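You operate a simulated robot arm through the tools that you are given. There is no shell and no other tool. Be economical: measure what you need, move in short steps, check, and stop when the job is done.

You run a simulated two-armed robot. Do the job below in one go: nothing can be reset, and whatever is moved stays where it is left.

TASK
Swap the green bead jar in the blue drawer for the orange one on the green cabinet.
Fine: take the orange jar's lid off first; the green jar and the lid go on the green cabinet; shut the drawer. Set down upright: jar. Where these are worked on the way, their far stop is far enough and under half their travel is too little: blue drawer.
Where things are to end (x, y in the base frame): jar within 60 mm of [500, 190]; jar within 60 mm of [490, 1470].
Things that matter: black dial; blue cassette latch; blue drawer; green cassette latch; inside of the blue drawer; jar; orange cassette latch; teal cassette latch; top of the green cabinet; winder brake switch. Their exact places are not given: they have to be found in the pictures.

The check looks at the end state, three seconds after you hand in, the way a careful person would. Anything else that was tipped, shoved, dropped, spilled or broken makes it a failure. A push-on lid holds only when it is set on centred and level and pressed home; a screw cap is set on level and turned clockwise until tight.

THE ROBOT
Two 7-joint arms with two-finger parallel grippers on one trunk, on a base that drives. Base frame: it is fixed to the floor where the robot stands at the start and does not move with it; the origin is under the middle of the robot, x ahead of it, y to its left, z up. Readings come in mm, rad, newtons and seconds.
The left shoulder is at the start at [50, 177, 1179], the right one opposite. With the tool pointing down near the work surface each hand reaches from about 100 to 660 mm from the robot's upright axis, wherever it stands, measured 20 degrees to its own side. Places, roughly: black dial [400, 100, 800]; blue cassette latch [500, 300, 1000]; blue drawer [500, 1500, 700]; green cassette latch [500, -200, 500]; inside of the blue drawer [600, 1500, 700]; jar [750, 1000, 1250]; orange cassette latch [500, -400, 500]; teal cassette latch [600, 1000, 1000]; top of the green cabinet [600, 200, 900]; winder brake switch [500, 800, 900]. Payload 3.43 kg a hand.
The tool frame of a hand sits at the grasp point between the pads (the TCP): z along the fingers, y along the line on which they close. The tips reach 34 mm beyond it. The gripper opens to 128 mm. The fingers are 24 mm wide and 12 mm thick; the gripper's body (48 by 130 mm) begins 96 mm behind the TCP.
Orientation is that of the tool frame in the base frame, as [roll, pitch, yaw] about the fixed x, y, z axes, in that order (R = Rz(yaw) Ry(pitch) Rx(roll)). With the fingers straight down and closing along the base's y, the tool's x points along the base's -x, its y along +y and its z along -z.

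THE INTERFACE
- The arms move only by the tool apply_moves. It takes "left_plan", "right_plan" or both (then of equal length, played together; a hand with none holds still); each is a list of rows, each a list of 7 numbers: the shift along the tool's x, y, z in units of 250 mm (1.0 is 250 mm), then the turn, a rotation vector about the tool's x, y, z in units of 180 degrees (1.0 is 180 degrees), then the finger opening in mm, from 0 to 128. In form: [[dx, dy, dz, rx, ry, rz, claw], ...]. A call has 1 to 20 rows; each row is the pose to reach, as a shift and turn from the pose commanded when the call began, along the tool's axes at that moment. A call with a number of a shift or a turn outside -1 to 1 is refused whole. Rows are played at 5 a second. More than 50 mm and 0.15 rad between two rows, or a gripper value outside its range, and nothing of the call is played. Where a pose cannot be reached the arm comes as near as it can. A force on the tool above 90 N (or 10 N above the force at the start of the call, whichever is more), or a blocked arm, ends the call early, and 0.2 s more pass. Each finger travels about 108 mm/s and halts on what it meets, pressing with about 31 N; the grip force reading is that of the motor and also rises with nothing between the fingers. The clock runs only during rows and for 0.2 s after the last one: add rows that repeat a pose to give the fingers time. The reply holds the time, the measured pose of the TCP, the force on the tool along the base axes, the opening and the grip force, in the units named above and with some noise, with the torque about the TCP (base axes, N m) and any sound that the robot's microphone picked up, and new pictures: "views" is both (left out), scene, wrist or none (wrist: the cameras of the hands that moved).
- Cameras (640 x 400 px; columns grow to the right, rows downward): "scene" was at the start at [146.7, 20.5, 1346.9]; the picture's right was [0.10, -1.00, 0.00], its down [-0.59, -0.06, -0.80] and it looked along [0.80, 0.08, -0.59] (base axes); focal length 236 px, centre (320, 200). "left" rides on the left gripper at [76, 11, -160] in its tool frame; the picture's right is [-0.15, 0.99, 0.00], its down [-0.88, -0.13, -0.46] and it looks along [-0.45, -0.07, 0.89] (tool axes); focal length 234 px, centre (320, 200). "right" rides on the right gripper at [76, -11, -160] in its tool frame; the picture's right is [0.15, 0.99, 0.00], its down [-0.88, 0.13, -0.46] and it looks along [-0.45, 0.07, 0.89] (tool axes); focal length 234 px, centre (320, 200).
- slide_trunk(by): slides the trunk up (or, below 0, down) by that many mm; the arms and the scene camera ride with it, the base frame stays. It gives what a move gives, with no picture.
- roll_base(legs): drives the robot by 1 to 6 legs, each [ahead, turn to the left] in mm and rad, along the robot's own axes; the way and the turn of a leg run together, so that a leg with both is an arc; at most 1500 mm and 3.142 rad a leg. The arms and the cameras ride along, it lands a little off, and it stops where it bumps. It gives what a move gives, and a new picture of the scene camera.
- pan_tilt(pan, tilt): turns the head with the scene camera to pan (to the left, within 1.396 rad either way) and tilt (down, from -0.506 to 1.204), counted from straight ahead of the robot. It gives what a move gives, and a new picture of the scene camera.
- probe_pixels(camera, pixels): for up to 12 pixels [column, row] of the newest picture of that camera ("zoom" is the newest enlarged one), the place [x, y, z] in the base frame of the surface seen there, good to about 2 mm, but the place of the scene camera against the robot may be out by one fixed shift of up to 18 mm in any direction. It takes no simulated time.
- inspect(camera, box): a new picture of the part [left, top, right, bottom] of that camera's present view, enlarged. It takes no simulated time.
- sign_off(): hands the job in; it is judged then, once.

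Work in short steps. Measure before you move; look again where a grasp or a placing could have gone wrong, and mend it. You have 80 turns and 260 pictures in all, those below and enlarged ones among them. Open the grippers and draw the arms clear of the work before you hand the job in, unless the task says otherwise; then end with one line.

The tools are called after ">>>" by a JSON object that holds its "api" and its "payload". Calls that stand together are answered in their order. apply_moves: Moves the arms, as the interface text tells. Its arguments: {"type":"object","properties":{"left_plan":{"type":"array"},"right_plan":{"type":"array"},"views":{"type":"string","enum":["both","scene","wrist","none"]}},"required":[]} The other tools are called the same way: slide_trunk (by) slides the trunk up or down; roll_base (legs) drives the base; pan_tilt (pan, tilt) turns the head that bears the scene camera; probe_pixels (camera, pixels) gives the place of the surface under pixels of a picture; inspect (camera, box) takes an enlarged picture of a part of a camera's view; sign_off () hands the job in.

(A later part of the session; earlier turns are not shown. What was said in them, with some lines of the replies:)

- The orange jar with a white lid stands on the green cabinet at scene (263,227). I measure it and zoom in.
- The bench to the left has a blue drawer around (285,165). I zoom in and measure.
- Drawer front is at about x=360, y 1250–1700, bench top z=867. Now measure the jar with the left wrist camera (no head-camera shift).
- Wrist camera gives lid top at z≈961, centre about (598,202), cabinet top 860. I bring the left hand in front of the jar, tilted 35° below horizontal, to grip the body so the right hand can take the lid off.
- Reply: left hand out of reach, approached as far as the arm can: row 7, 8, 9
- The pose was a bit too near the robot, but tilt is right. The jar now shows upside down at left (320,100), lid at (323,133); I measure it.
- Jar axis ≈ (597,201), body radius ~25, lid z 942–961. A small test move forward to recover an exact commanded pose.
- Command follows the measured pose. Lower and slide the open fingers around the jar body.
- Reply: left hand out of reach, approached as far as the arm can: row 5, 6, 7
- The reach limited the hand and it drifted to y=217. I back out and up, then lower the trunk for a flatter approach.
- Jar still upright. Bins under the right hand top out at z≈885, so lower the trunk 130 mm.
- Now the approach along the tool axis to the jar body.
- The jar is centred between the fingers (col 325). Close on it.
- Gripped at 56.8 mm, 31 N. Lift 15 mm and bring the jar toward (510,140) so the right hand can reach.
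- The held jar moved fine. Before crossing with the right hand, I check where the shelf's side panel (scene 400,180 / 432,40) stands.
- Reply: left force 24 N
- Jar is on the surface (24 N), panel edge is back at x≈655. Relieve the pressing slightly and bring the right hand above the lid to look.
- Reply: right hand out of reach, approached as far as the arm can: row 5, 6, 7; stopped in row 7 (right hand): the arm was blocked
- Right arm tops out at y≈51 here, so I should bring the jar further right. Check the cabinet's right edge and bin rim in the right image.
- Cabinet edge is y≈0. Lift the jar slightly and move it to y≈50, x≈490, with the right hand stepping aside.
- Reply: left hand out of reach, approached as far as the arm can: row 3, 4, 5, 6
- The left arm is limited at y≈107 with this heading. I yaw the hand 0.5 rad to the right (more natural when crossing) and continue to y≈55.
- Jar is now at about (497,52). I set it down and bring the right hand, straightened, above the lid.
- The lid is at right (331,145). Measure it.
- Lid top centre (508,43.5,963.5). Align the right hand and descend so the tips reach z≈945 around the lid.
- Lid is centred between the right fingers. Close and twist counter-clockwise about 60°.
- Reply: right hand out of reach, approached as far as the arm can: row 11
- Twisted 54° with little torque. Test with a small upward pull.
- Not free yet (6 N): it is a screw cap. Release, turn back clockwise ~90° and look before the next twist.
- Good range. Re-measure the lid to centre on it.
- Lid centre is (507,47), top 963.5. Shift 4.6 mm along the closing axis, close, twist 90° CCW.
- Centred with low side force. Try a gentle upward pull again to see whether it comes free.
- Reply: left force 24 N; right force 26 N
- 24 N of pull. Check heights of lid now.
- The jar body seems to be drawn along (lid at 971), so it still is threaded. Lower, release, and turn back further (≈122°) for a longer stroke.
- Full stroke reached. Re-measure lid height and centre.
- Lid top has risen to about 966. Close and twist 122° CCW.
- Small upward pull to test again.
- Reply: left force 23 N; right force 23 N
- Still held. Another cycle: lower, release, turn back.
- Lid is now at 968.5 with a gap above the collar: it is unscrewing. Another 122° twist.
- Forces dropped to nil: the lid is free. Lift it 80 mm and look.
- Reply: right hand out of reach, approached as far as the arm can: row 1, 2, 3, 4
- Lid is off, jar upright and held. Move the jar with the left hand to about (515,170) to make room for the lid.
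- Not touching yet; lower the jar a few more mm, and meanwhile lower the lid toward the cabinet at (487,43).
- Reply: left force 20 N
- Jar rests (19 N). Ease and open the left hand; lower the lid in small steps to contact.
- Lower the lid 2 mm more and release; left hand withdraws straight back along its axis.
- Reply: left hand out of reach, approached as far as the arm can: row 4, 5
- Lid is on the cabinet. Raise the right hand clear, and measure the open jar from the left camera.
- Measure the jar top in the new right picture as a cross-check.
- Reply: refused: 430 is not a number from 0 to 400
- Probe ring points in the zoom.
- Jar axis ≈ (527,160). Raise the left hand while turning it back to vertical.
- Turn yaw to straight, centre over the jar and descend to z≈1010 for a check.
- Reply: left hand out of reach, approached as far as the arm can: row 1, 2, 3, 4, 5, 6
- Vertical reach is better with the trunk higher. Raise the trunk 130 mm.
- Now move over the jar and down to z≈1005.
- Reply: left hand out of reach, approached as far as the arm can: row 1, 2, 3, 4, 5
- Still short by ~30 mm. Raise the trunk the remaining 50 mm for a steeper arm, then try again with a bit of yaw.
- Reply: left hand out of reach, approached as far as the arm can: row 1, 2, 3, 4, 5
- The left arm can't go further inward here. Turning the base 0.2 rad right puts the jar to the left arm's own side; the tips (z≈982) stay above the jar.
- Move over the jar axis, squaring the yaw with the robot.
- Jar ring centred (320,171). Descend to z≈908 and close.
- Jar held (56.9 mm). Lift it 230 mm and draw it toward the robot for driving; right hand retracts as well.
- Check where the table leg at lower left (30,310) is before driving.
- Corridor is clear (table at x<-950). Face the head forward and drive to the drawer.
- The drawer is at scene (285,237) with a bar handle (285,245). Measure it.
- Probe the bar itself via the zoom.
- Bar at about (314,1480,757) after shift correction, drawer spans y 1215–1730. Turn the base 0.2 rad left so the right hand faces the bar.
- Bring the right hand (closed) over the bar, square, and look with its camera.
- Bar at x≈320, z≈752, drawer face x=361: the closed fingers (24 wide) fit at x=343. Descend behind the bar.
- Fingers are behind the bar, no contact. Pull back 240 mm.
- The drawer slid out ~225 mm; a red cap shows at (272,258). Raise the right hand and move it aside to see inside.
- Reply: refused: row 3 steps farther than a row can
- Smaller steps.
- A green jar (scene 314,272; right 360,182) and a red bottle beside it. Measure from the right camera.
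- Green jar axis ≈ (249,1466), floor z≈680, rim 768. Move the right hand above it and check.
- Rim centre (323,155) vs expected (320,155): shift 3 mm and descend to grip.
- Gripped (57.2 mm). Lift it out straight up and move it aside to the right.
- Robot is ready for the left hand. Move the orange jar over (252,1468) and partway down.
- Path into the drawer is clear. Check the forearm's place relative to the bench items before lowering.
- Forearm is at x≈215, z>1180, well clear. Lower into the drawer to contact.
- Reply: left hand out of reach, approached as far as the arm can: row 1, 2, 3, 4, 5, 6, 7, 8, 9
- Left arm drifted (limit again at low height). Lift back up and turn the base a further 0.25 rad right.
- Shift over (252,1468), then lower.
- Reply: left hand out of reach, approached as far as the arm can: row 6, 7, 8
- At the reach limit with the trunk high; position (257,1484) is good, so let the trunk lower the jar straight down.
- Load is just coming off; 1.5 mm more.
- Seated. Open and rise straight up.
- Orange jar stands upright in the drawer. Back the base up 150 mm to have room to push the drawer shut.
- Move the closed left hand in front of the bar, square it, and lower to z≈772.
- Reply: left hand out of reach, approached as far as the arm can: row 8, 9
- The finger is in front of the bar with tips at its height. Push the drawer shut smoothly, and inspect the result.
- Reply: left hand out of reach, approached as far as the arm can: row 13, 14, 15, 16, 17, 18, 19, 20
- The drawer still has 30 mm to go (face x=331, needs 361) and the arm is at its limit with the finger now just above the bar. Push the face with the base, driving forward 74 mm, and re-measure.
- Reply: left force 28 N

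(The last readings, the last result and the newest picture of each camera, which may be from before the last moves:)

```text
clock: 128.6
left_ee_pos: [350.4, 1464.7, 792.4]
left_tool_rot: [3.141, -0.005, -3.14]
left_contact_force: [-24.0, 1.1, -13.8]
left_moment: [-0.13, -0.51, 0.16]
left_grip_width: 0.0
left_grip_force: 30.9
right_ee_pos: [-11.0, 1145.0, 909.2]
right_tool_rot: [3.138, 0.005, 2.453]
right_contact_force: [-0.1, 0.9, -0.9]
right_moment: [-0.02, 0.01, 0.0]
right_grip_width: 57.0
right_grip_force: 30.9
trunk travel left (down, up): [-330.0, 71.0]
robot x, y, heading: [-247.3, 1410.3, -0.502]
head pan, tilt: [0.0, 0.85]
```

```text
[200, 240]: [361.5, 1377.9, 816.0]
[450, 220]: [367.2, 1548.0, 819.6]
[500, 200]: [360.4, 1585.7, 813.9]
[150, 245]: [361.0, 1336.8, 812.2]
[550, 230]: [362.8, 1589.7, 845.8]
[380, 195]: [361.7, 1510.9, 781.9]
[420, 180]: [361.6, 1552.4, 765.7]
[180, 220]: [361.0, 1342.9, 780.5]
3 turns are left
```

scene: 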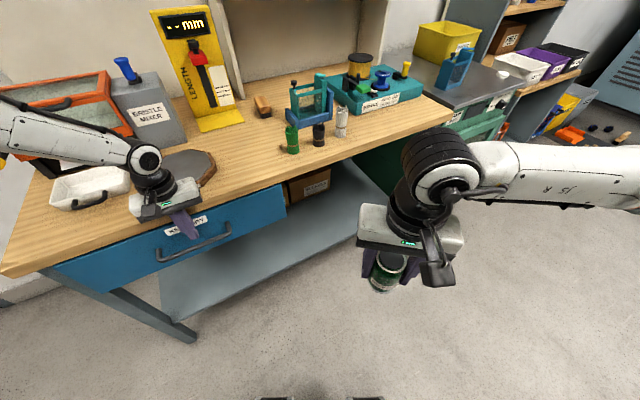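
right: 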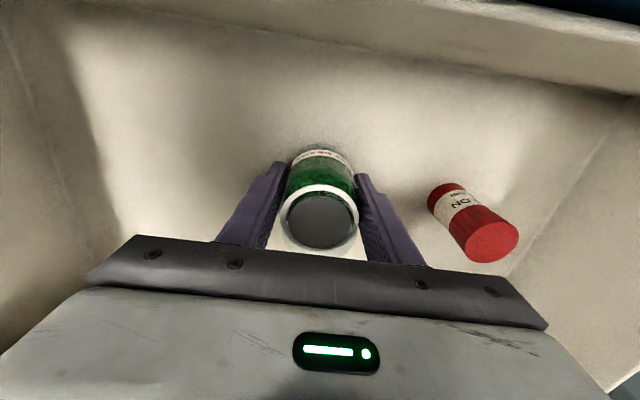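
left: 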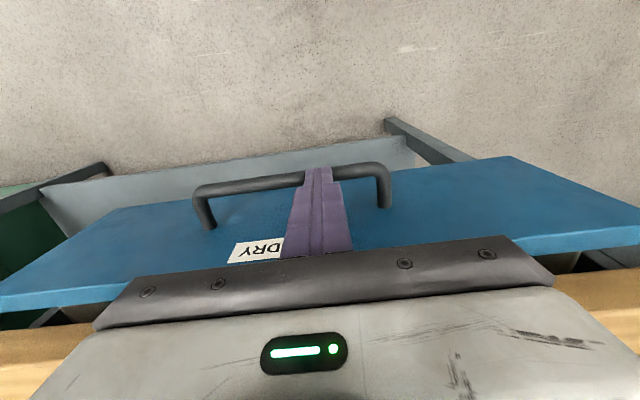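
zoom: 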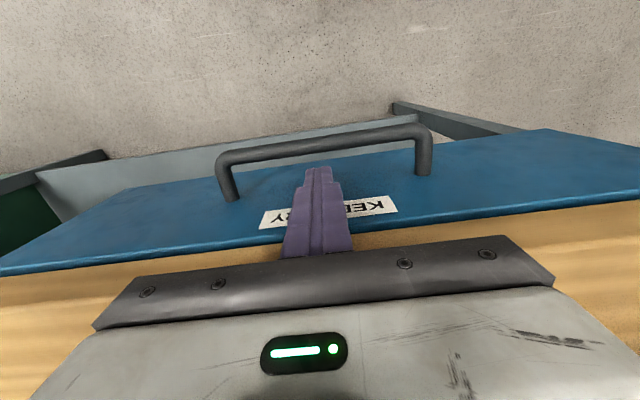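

Drawer face is at x≈361: fully shut. Now lift the left hand clear and tuck it, raise the green jar, drive back to the cabinet, and bring the jar above the target.

>>> {"api": "apply_moves", "payload": {"left_plan": [[0.03, 0, 0, 0, 0, 0, 0], [0.03, 0, -0.18, 0, 0, 0, 0], [0.03, 0, -0.36, 0, 0, 0, 0], [0.03, 0, -0.54, 0, 0, 0, 0], [0.03, 0, -0.72, 0, 0, 0, 0], [0.03, 0, -0.8, 0, 0, 0, 0], [0.18, 0.02, -0.8, 0, 0, 0, 0], [0.33, 0.04, -0.8, 0, 0, 0, 0], [0.48, 0.06, -0.8, 0, 0, 0, 0], [0.63, 0.08, -0.8, 0, 0, 0, 0], [0.78, 0.1, -0.8, 0, 0, 0, 0], [0.924, 0.12, -0.8, 0, 0, 0, 0], [0.924, 0.12, -0.8, 0, 0, 0, 0]], "right_plan": [[0, 0, -0.1, 0, 0, 0, 35], [0, 0, -0.2, 0, 0, 0, 35], [0, 0, -0.3, 0, 0, 0, 35], [0, 0, -0.4, 0, 0, 0, 35], [0, 0, -0.5, 0, 0, 0, 35], [0, 0, -0.6, 0, 0, 0, 35], [0, 0, -0.6, 0, 0, 0, 35], [0, 0, -0.6, 0, 0, 0, 35], [0, 0, -0.6, 0, 0, 0, 35], [0, 0, -0.6, 0, 0, 0, 35], [0, 0, -0.6, 0, 0, 0, 35], [0, 0, -0.6, 0, 0, 0, 35], [0, 0, -0.6, 0, 0, 0, 35]], "views": "scene"}}

>>> {"api": "roll_base", "payload": {"legs": [[0, -1.069], [1120, 0], [0, 1.571], [247, 0]]}}

>>> {"api": "apply_moves", "payload": {"right_plan": [[-0.13, 0.04, 0, 0, 0, 0, 35], [-0.26, 0.08, 0, 0, 0, 0, 35], [-0.39, 0.12, 0, 0, 0, 0, 35], [-0.52, 0.16, 0, 0, 0, 0, 35], [-0.639, 0.198, 0, 0, 0, 0, 35], [-0.639, 0.198, 0.12, 0, 0, 0, 35], [-0.639, 0.198, 0.24, 0, 0, 0, 35], [-0.639, 0.198, 0.34, 0, 0, 0, 35], [-0.639, 0.198, 0.34, 0, 0, 0, 35]], "views": "both"}}

```text
clock: 131.4
left_ee_pos: [120.1, 1494.1, 993.2]
left_tool_rot: [3.138, -0.008, -3.142]
left_contact_force: [0.7, 0.2, -0.1]
left_moment: [0.01, 0.01, 0.01]
left_grip_width: 0.0
left_grip_force: 31.0
right_ee_pos: [-11.5, 1146.5, 1059.2]
right_tool_rot: [3.14, 0.003, 2.453]
right_contact_force: [0.0, -0.5, -1.8]
right_moment: [0.0, 0.0, 0.0]
right_grip_width: 56.9
right_grip_force: 30.7
trunk travel left (down, up): [-330.0, 71.0]
robot x, y, heading: [-243.8, 1405.8, -0.5]
head pan, tilt: [0.0, 0.85]
```

scene: 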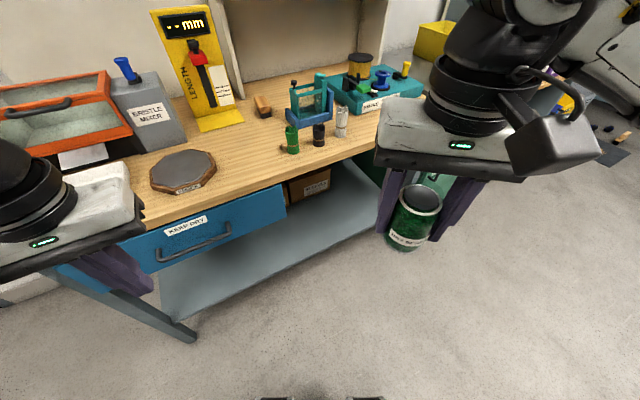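

```text
clock: 145.1
left_ee_pos: [284.6, 533.3, 993.8]
left_tool_rot: [3.138, -0.008, -2.644]
left_contact_force: [-0.2, 0.4, 0.0]
left_moment: [0.0, 0.03, -0.02]
left_grip_width: 0.0
left_grip_force: 31.1
right_ee_pos: [335.9, 163.4, 1058.5]
right_tool_rot: [3.14, 0.004, 2.949]
right_contact_force: [0.4, -0.9, -1.3]
right_moment: [-0.02, 0.03, 0.03]
right_grip_width: 56.8
right_grip_force: 31.2
trunk travel left (down, up): [-330.0, 71.0]
robot x, y, heading: [2.7, 287.3, -0.008]
head pan, tilt: [0.0, 0.85]
```

scene: 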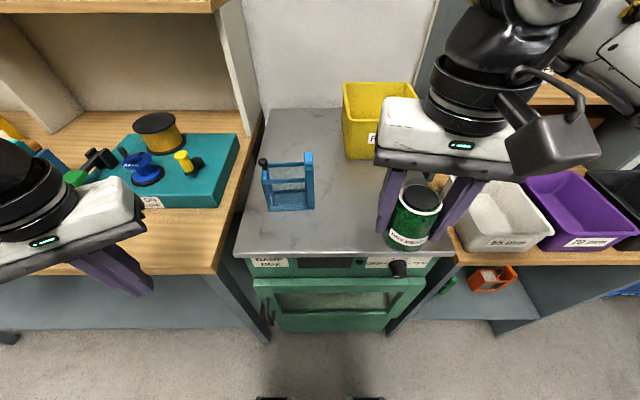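

```text
clock: 147.1
left_ee_pos: [284.9, 533.5, 993.4]
left_tool_rot: [3.14, -0.006, -2.644]
left_contact_force: [-0.3, -0.5, 1.4]
left_moment: [0.0, 0.02, 0.02]
left_grip_width: 0.0
left_grip_force: 31.0
right_ee_pos: [502.3, 181.3, 975.2]
right_tool_rot: [3.14, 0.004, 2.95]
right_contact_force: [0.4, 0.7, -2.0]
right_moment: [0.03, 0.0, 0.0]
right_grip_width: 56.8
right_grip_force: 30.7
trunk travel left (down, up): [-330.0, 71.0]
robot x, y, heading: [7.4, 281.9, -0.01]
head pan, tilt: [0.0, 0.85]
2 turns are left
```

scene: 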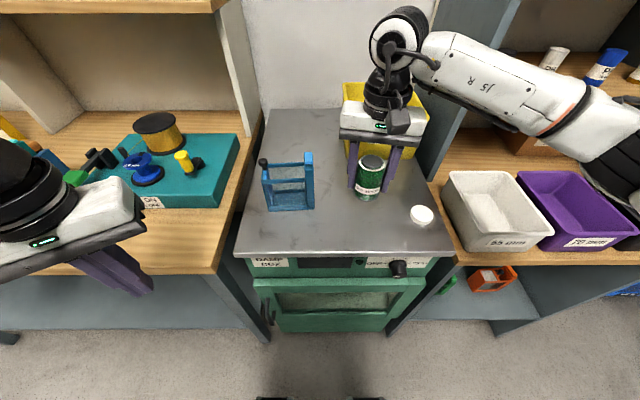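
right: 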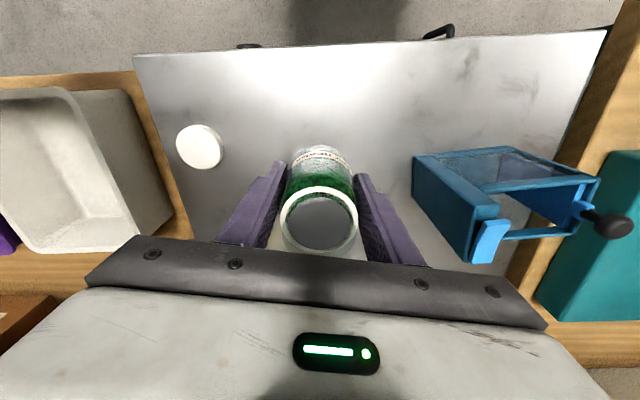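

The green jar hangs above (502,181). Lower it to contact, keeping hold for a check.

>>> {"api": "apply_moves", "payload": {"right_plan": [[0, 0.01, 0.1, 0, 0, 0, 35], [0, 0.02, 0.19, 0, 0, 0, 35], [0, 0.02, 0.24, 0, 0, 0, 35], [0, 0.02, 0.255, 0, 0, 0, 35], [0, 0.02, 0.262, 0, 0, 0, 35], [0, 0.02, 0.267, 0, 0, 0, 35], [0, 0.02, 0.271, 0, 0, 0, 35], [0, 0.02, 0.271, 0, 0, 0, 35]], "views": "both"}}

>>> {"api": "inspect", "payload": {"camera": "scene", "box": [300, 110, 440, 240]}}

```text
clock: 148.8
left_ee_pos: [284.7, 531.8, 993.9]
left_tool_rot: [3.14, -0.005, -2.643]
left_contact_force: [0.5, 0.1, -0.6]
left_moment: [-0.02, -0.01, 0.0]
left_grip_width: 0.0
left_grip_force: 31.2
right_ee_pos: [503.9, 186.1, 910.5]
right_tool_rot: [3.138, 0.008, 2.95]
right_contact_force: [0.6, -3.5, 17.3]
right_moment: [-0.28, 0.25, 0.09]
right_grip_width: 57.0
right_grip_force: 31.0
trunk travel left (down, up): [-330.0, 71.0]
robot x, y, heading: [6.8, 279.6, -0.007]
head pan, tilt: [0.0, 0.85]
```

scene: 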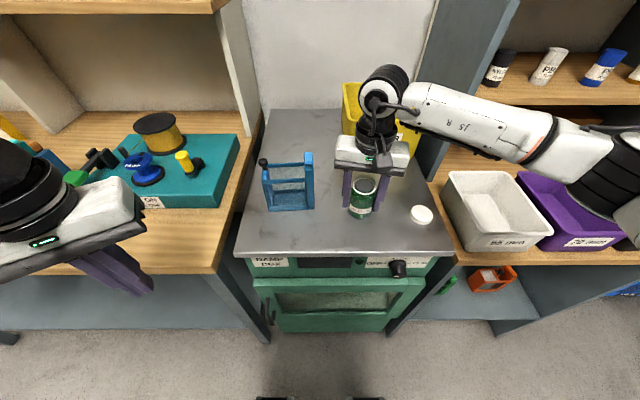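
right: 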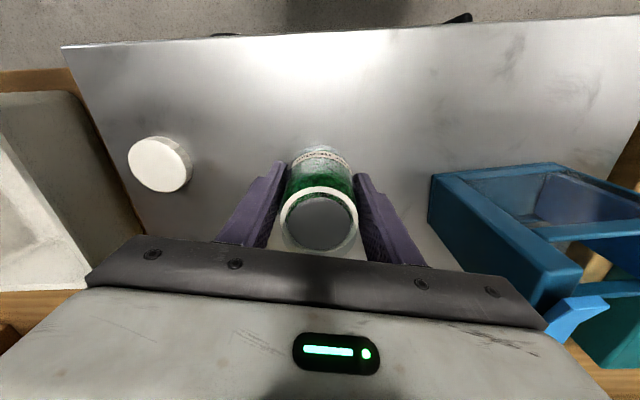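

```text
3.08 times, centred on (370, 175) of scene
1 turns are left
```

zoom: 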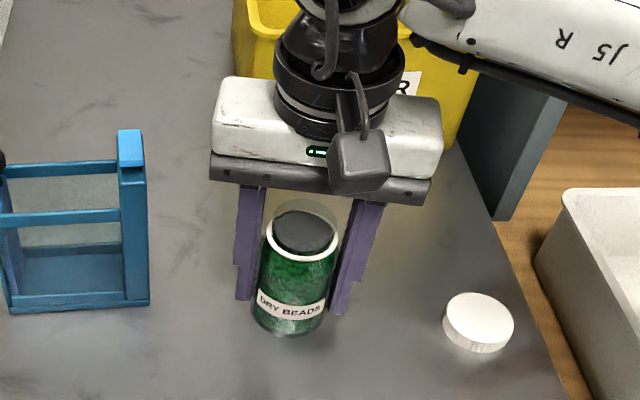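

The green jar is seated at (504,186) with 17 N contact. Release, rise straight up, draw back, and hand in: the jars are swapped, the lid lies on the green cabinet, and the drawer is shut.

>>> {"api": "apply_moves", "payload": {"left_plan": [[0, 0, 0, 0, 0, 0, 0], [0, 0, 0, 0, 0, 0, 10], [0, 0, 0, 0, 0, 0, 20], [0, 0, 0, 0, 0, 0, 40], [0, 0, 0, 0, 0, 0, 40], [0, 0, 0, 0, 0, 0, 40], [0, 0, 0, 0, 0, 0, 40], [0, 0, 0, 0, 0, 0, 40], [0, 0, 0, 0, 0, 0, 40], [0, 0, 0, 0, 0, 0, 40], [0, 0, 0, 0, 0, 0, 40], [0, 0, 0, 0, 0, 0, 40]], "right_plan": [[0, 0, -0.004, 0, 0, 0, 50], [0, 0, -0.004, 0, 0, 0, 70], [0, 0, -0.004, 0, 0, 0, 85], [0, 0, -0.004, 0, 0, 0, 85], [0, 0, -0.08, 0, 0, 0, 85], [0, 0, -0.2, 0, 0, 0, 85], [0, 0, -0.35, 0, 0, 0, 85], [0, 0, -0.5, 0, 0, 0, 85], [0, 0, -0.62, 0, 0, 0, 85], [0.14, 0, -0.66, 0, 0, 0, 85], [0.3, 0, -0.66, 0, 0, 0, 85], [0.45, 0, -0.66, 0, 0, 0, 85]], "views": "scene"}}

>>> {"api": "sign_off", "payload": {}}

```text
clock: 151.4
left_ee_pos: [284.1, 532.6, 993.3]
left_tool_rot: [3.14, -0.006, -2.645]
left_contact_force: [0.5, -0.2, -0.1]
left_moment: [-0.01, -0.01, 0.02]
left_grip_width: 39.8
left_grip_force: 0.0
right_ee_pos: [391.5, 207.4, 1071.2]
right_tool_rot: [3.14, 0.006, 2.948]
right_contact_force: [-0.9, 0.4, -0.2]
right_moment: [0.02, 0.01, 0.01]
right_grip_width: 85.0
right_grip_force: 0.2
trunk travel left (down, up): [-330.0, 71.0]
robot x, y, heading: [6.4, 279.7, -0.01]
head pan, tilt: [0.0, 0.85]
```

scene: 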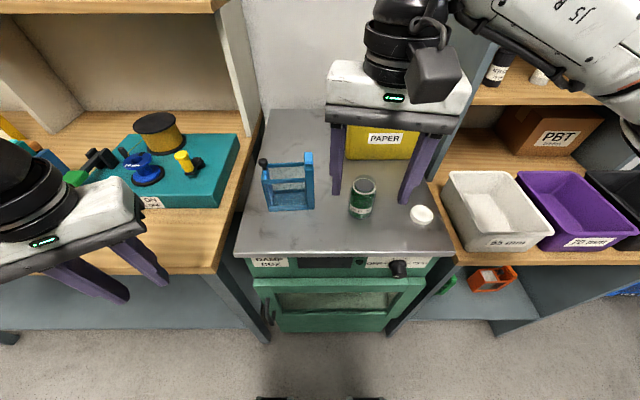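

```text
The job is handed in.
```

The jars are swapped and the job is handed in: the green jar stands upright on the green cabinet at about (504, 186) with the orange jar's lid beside it. The open orange jar was set upright in the blue drawer (about (488, 1484) by estimate; not seen again since the drawer was shut), and the drawer front measured at its original closed position.
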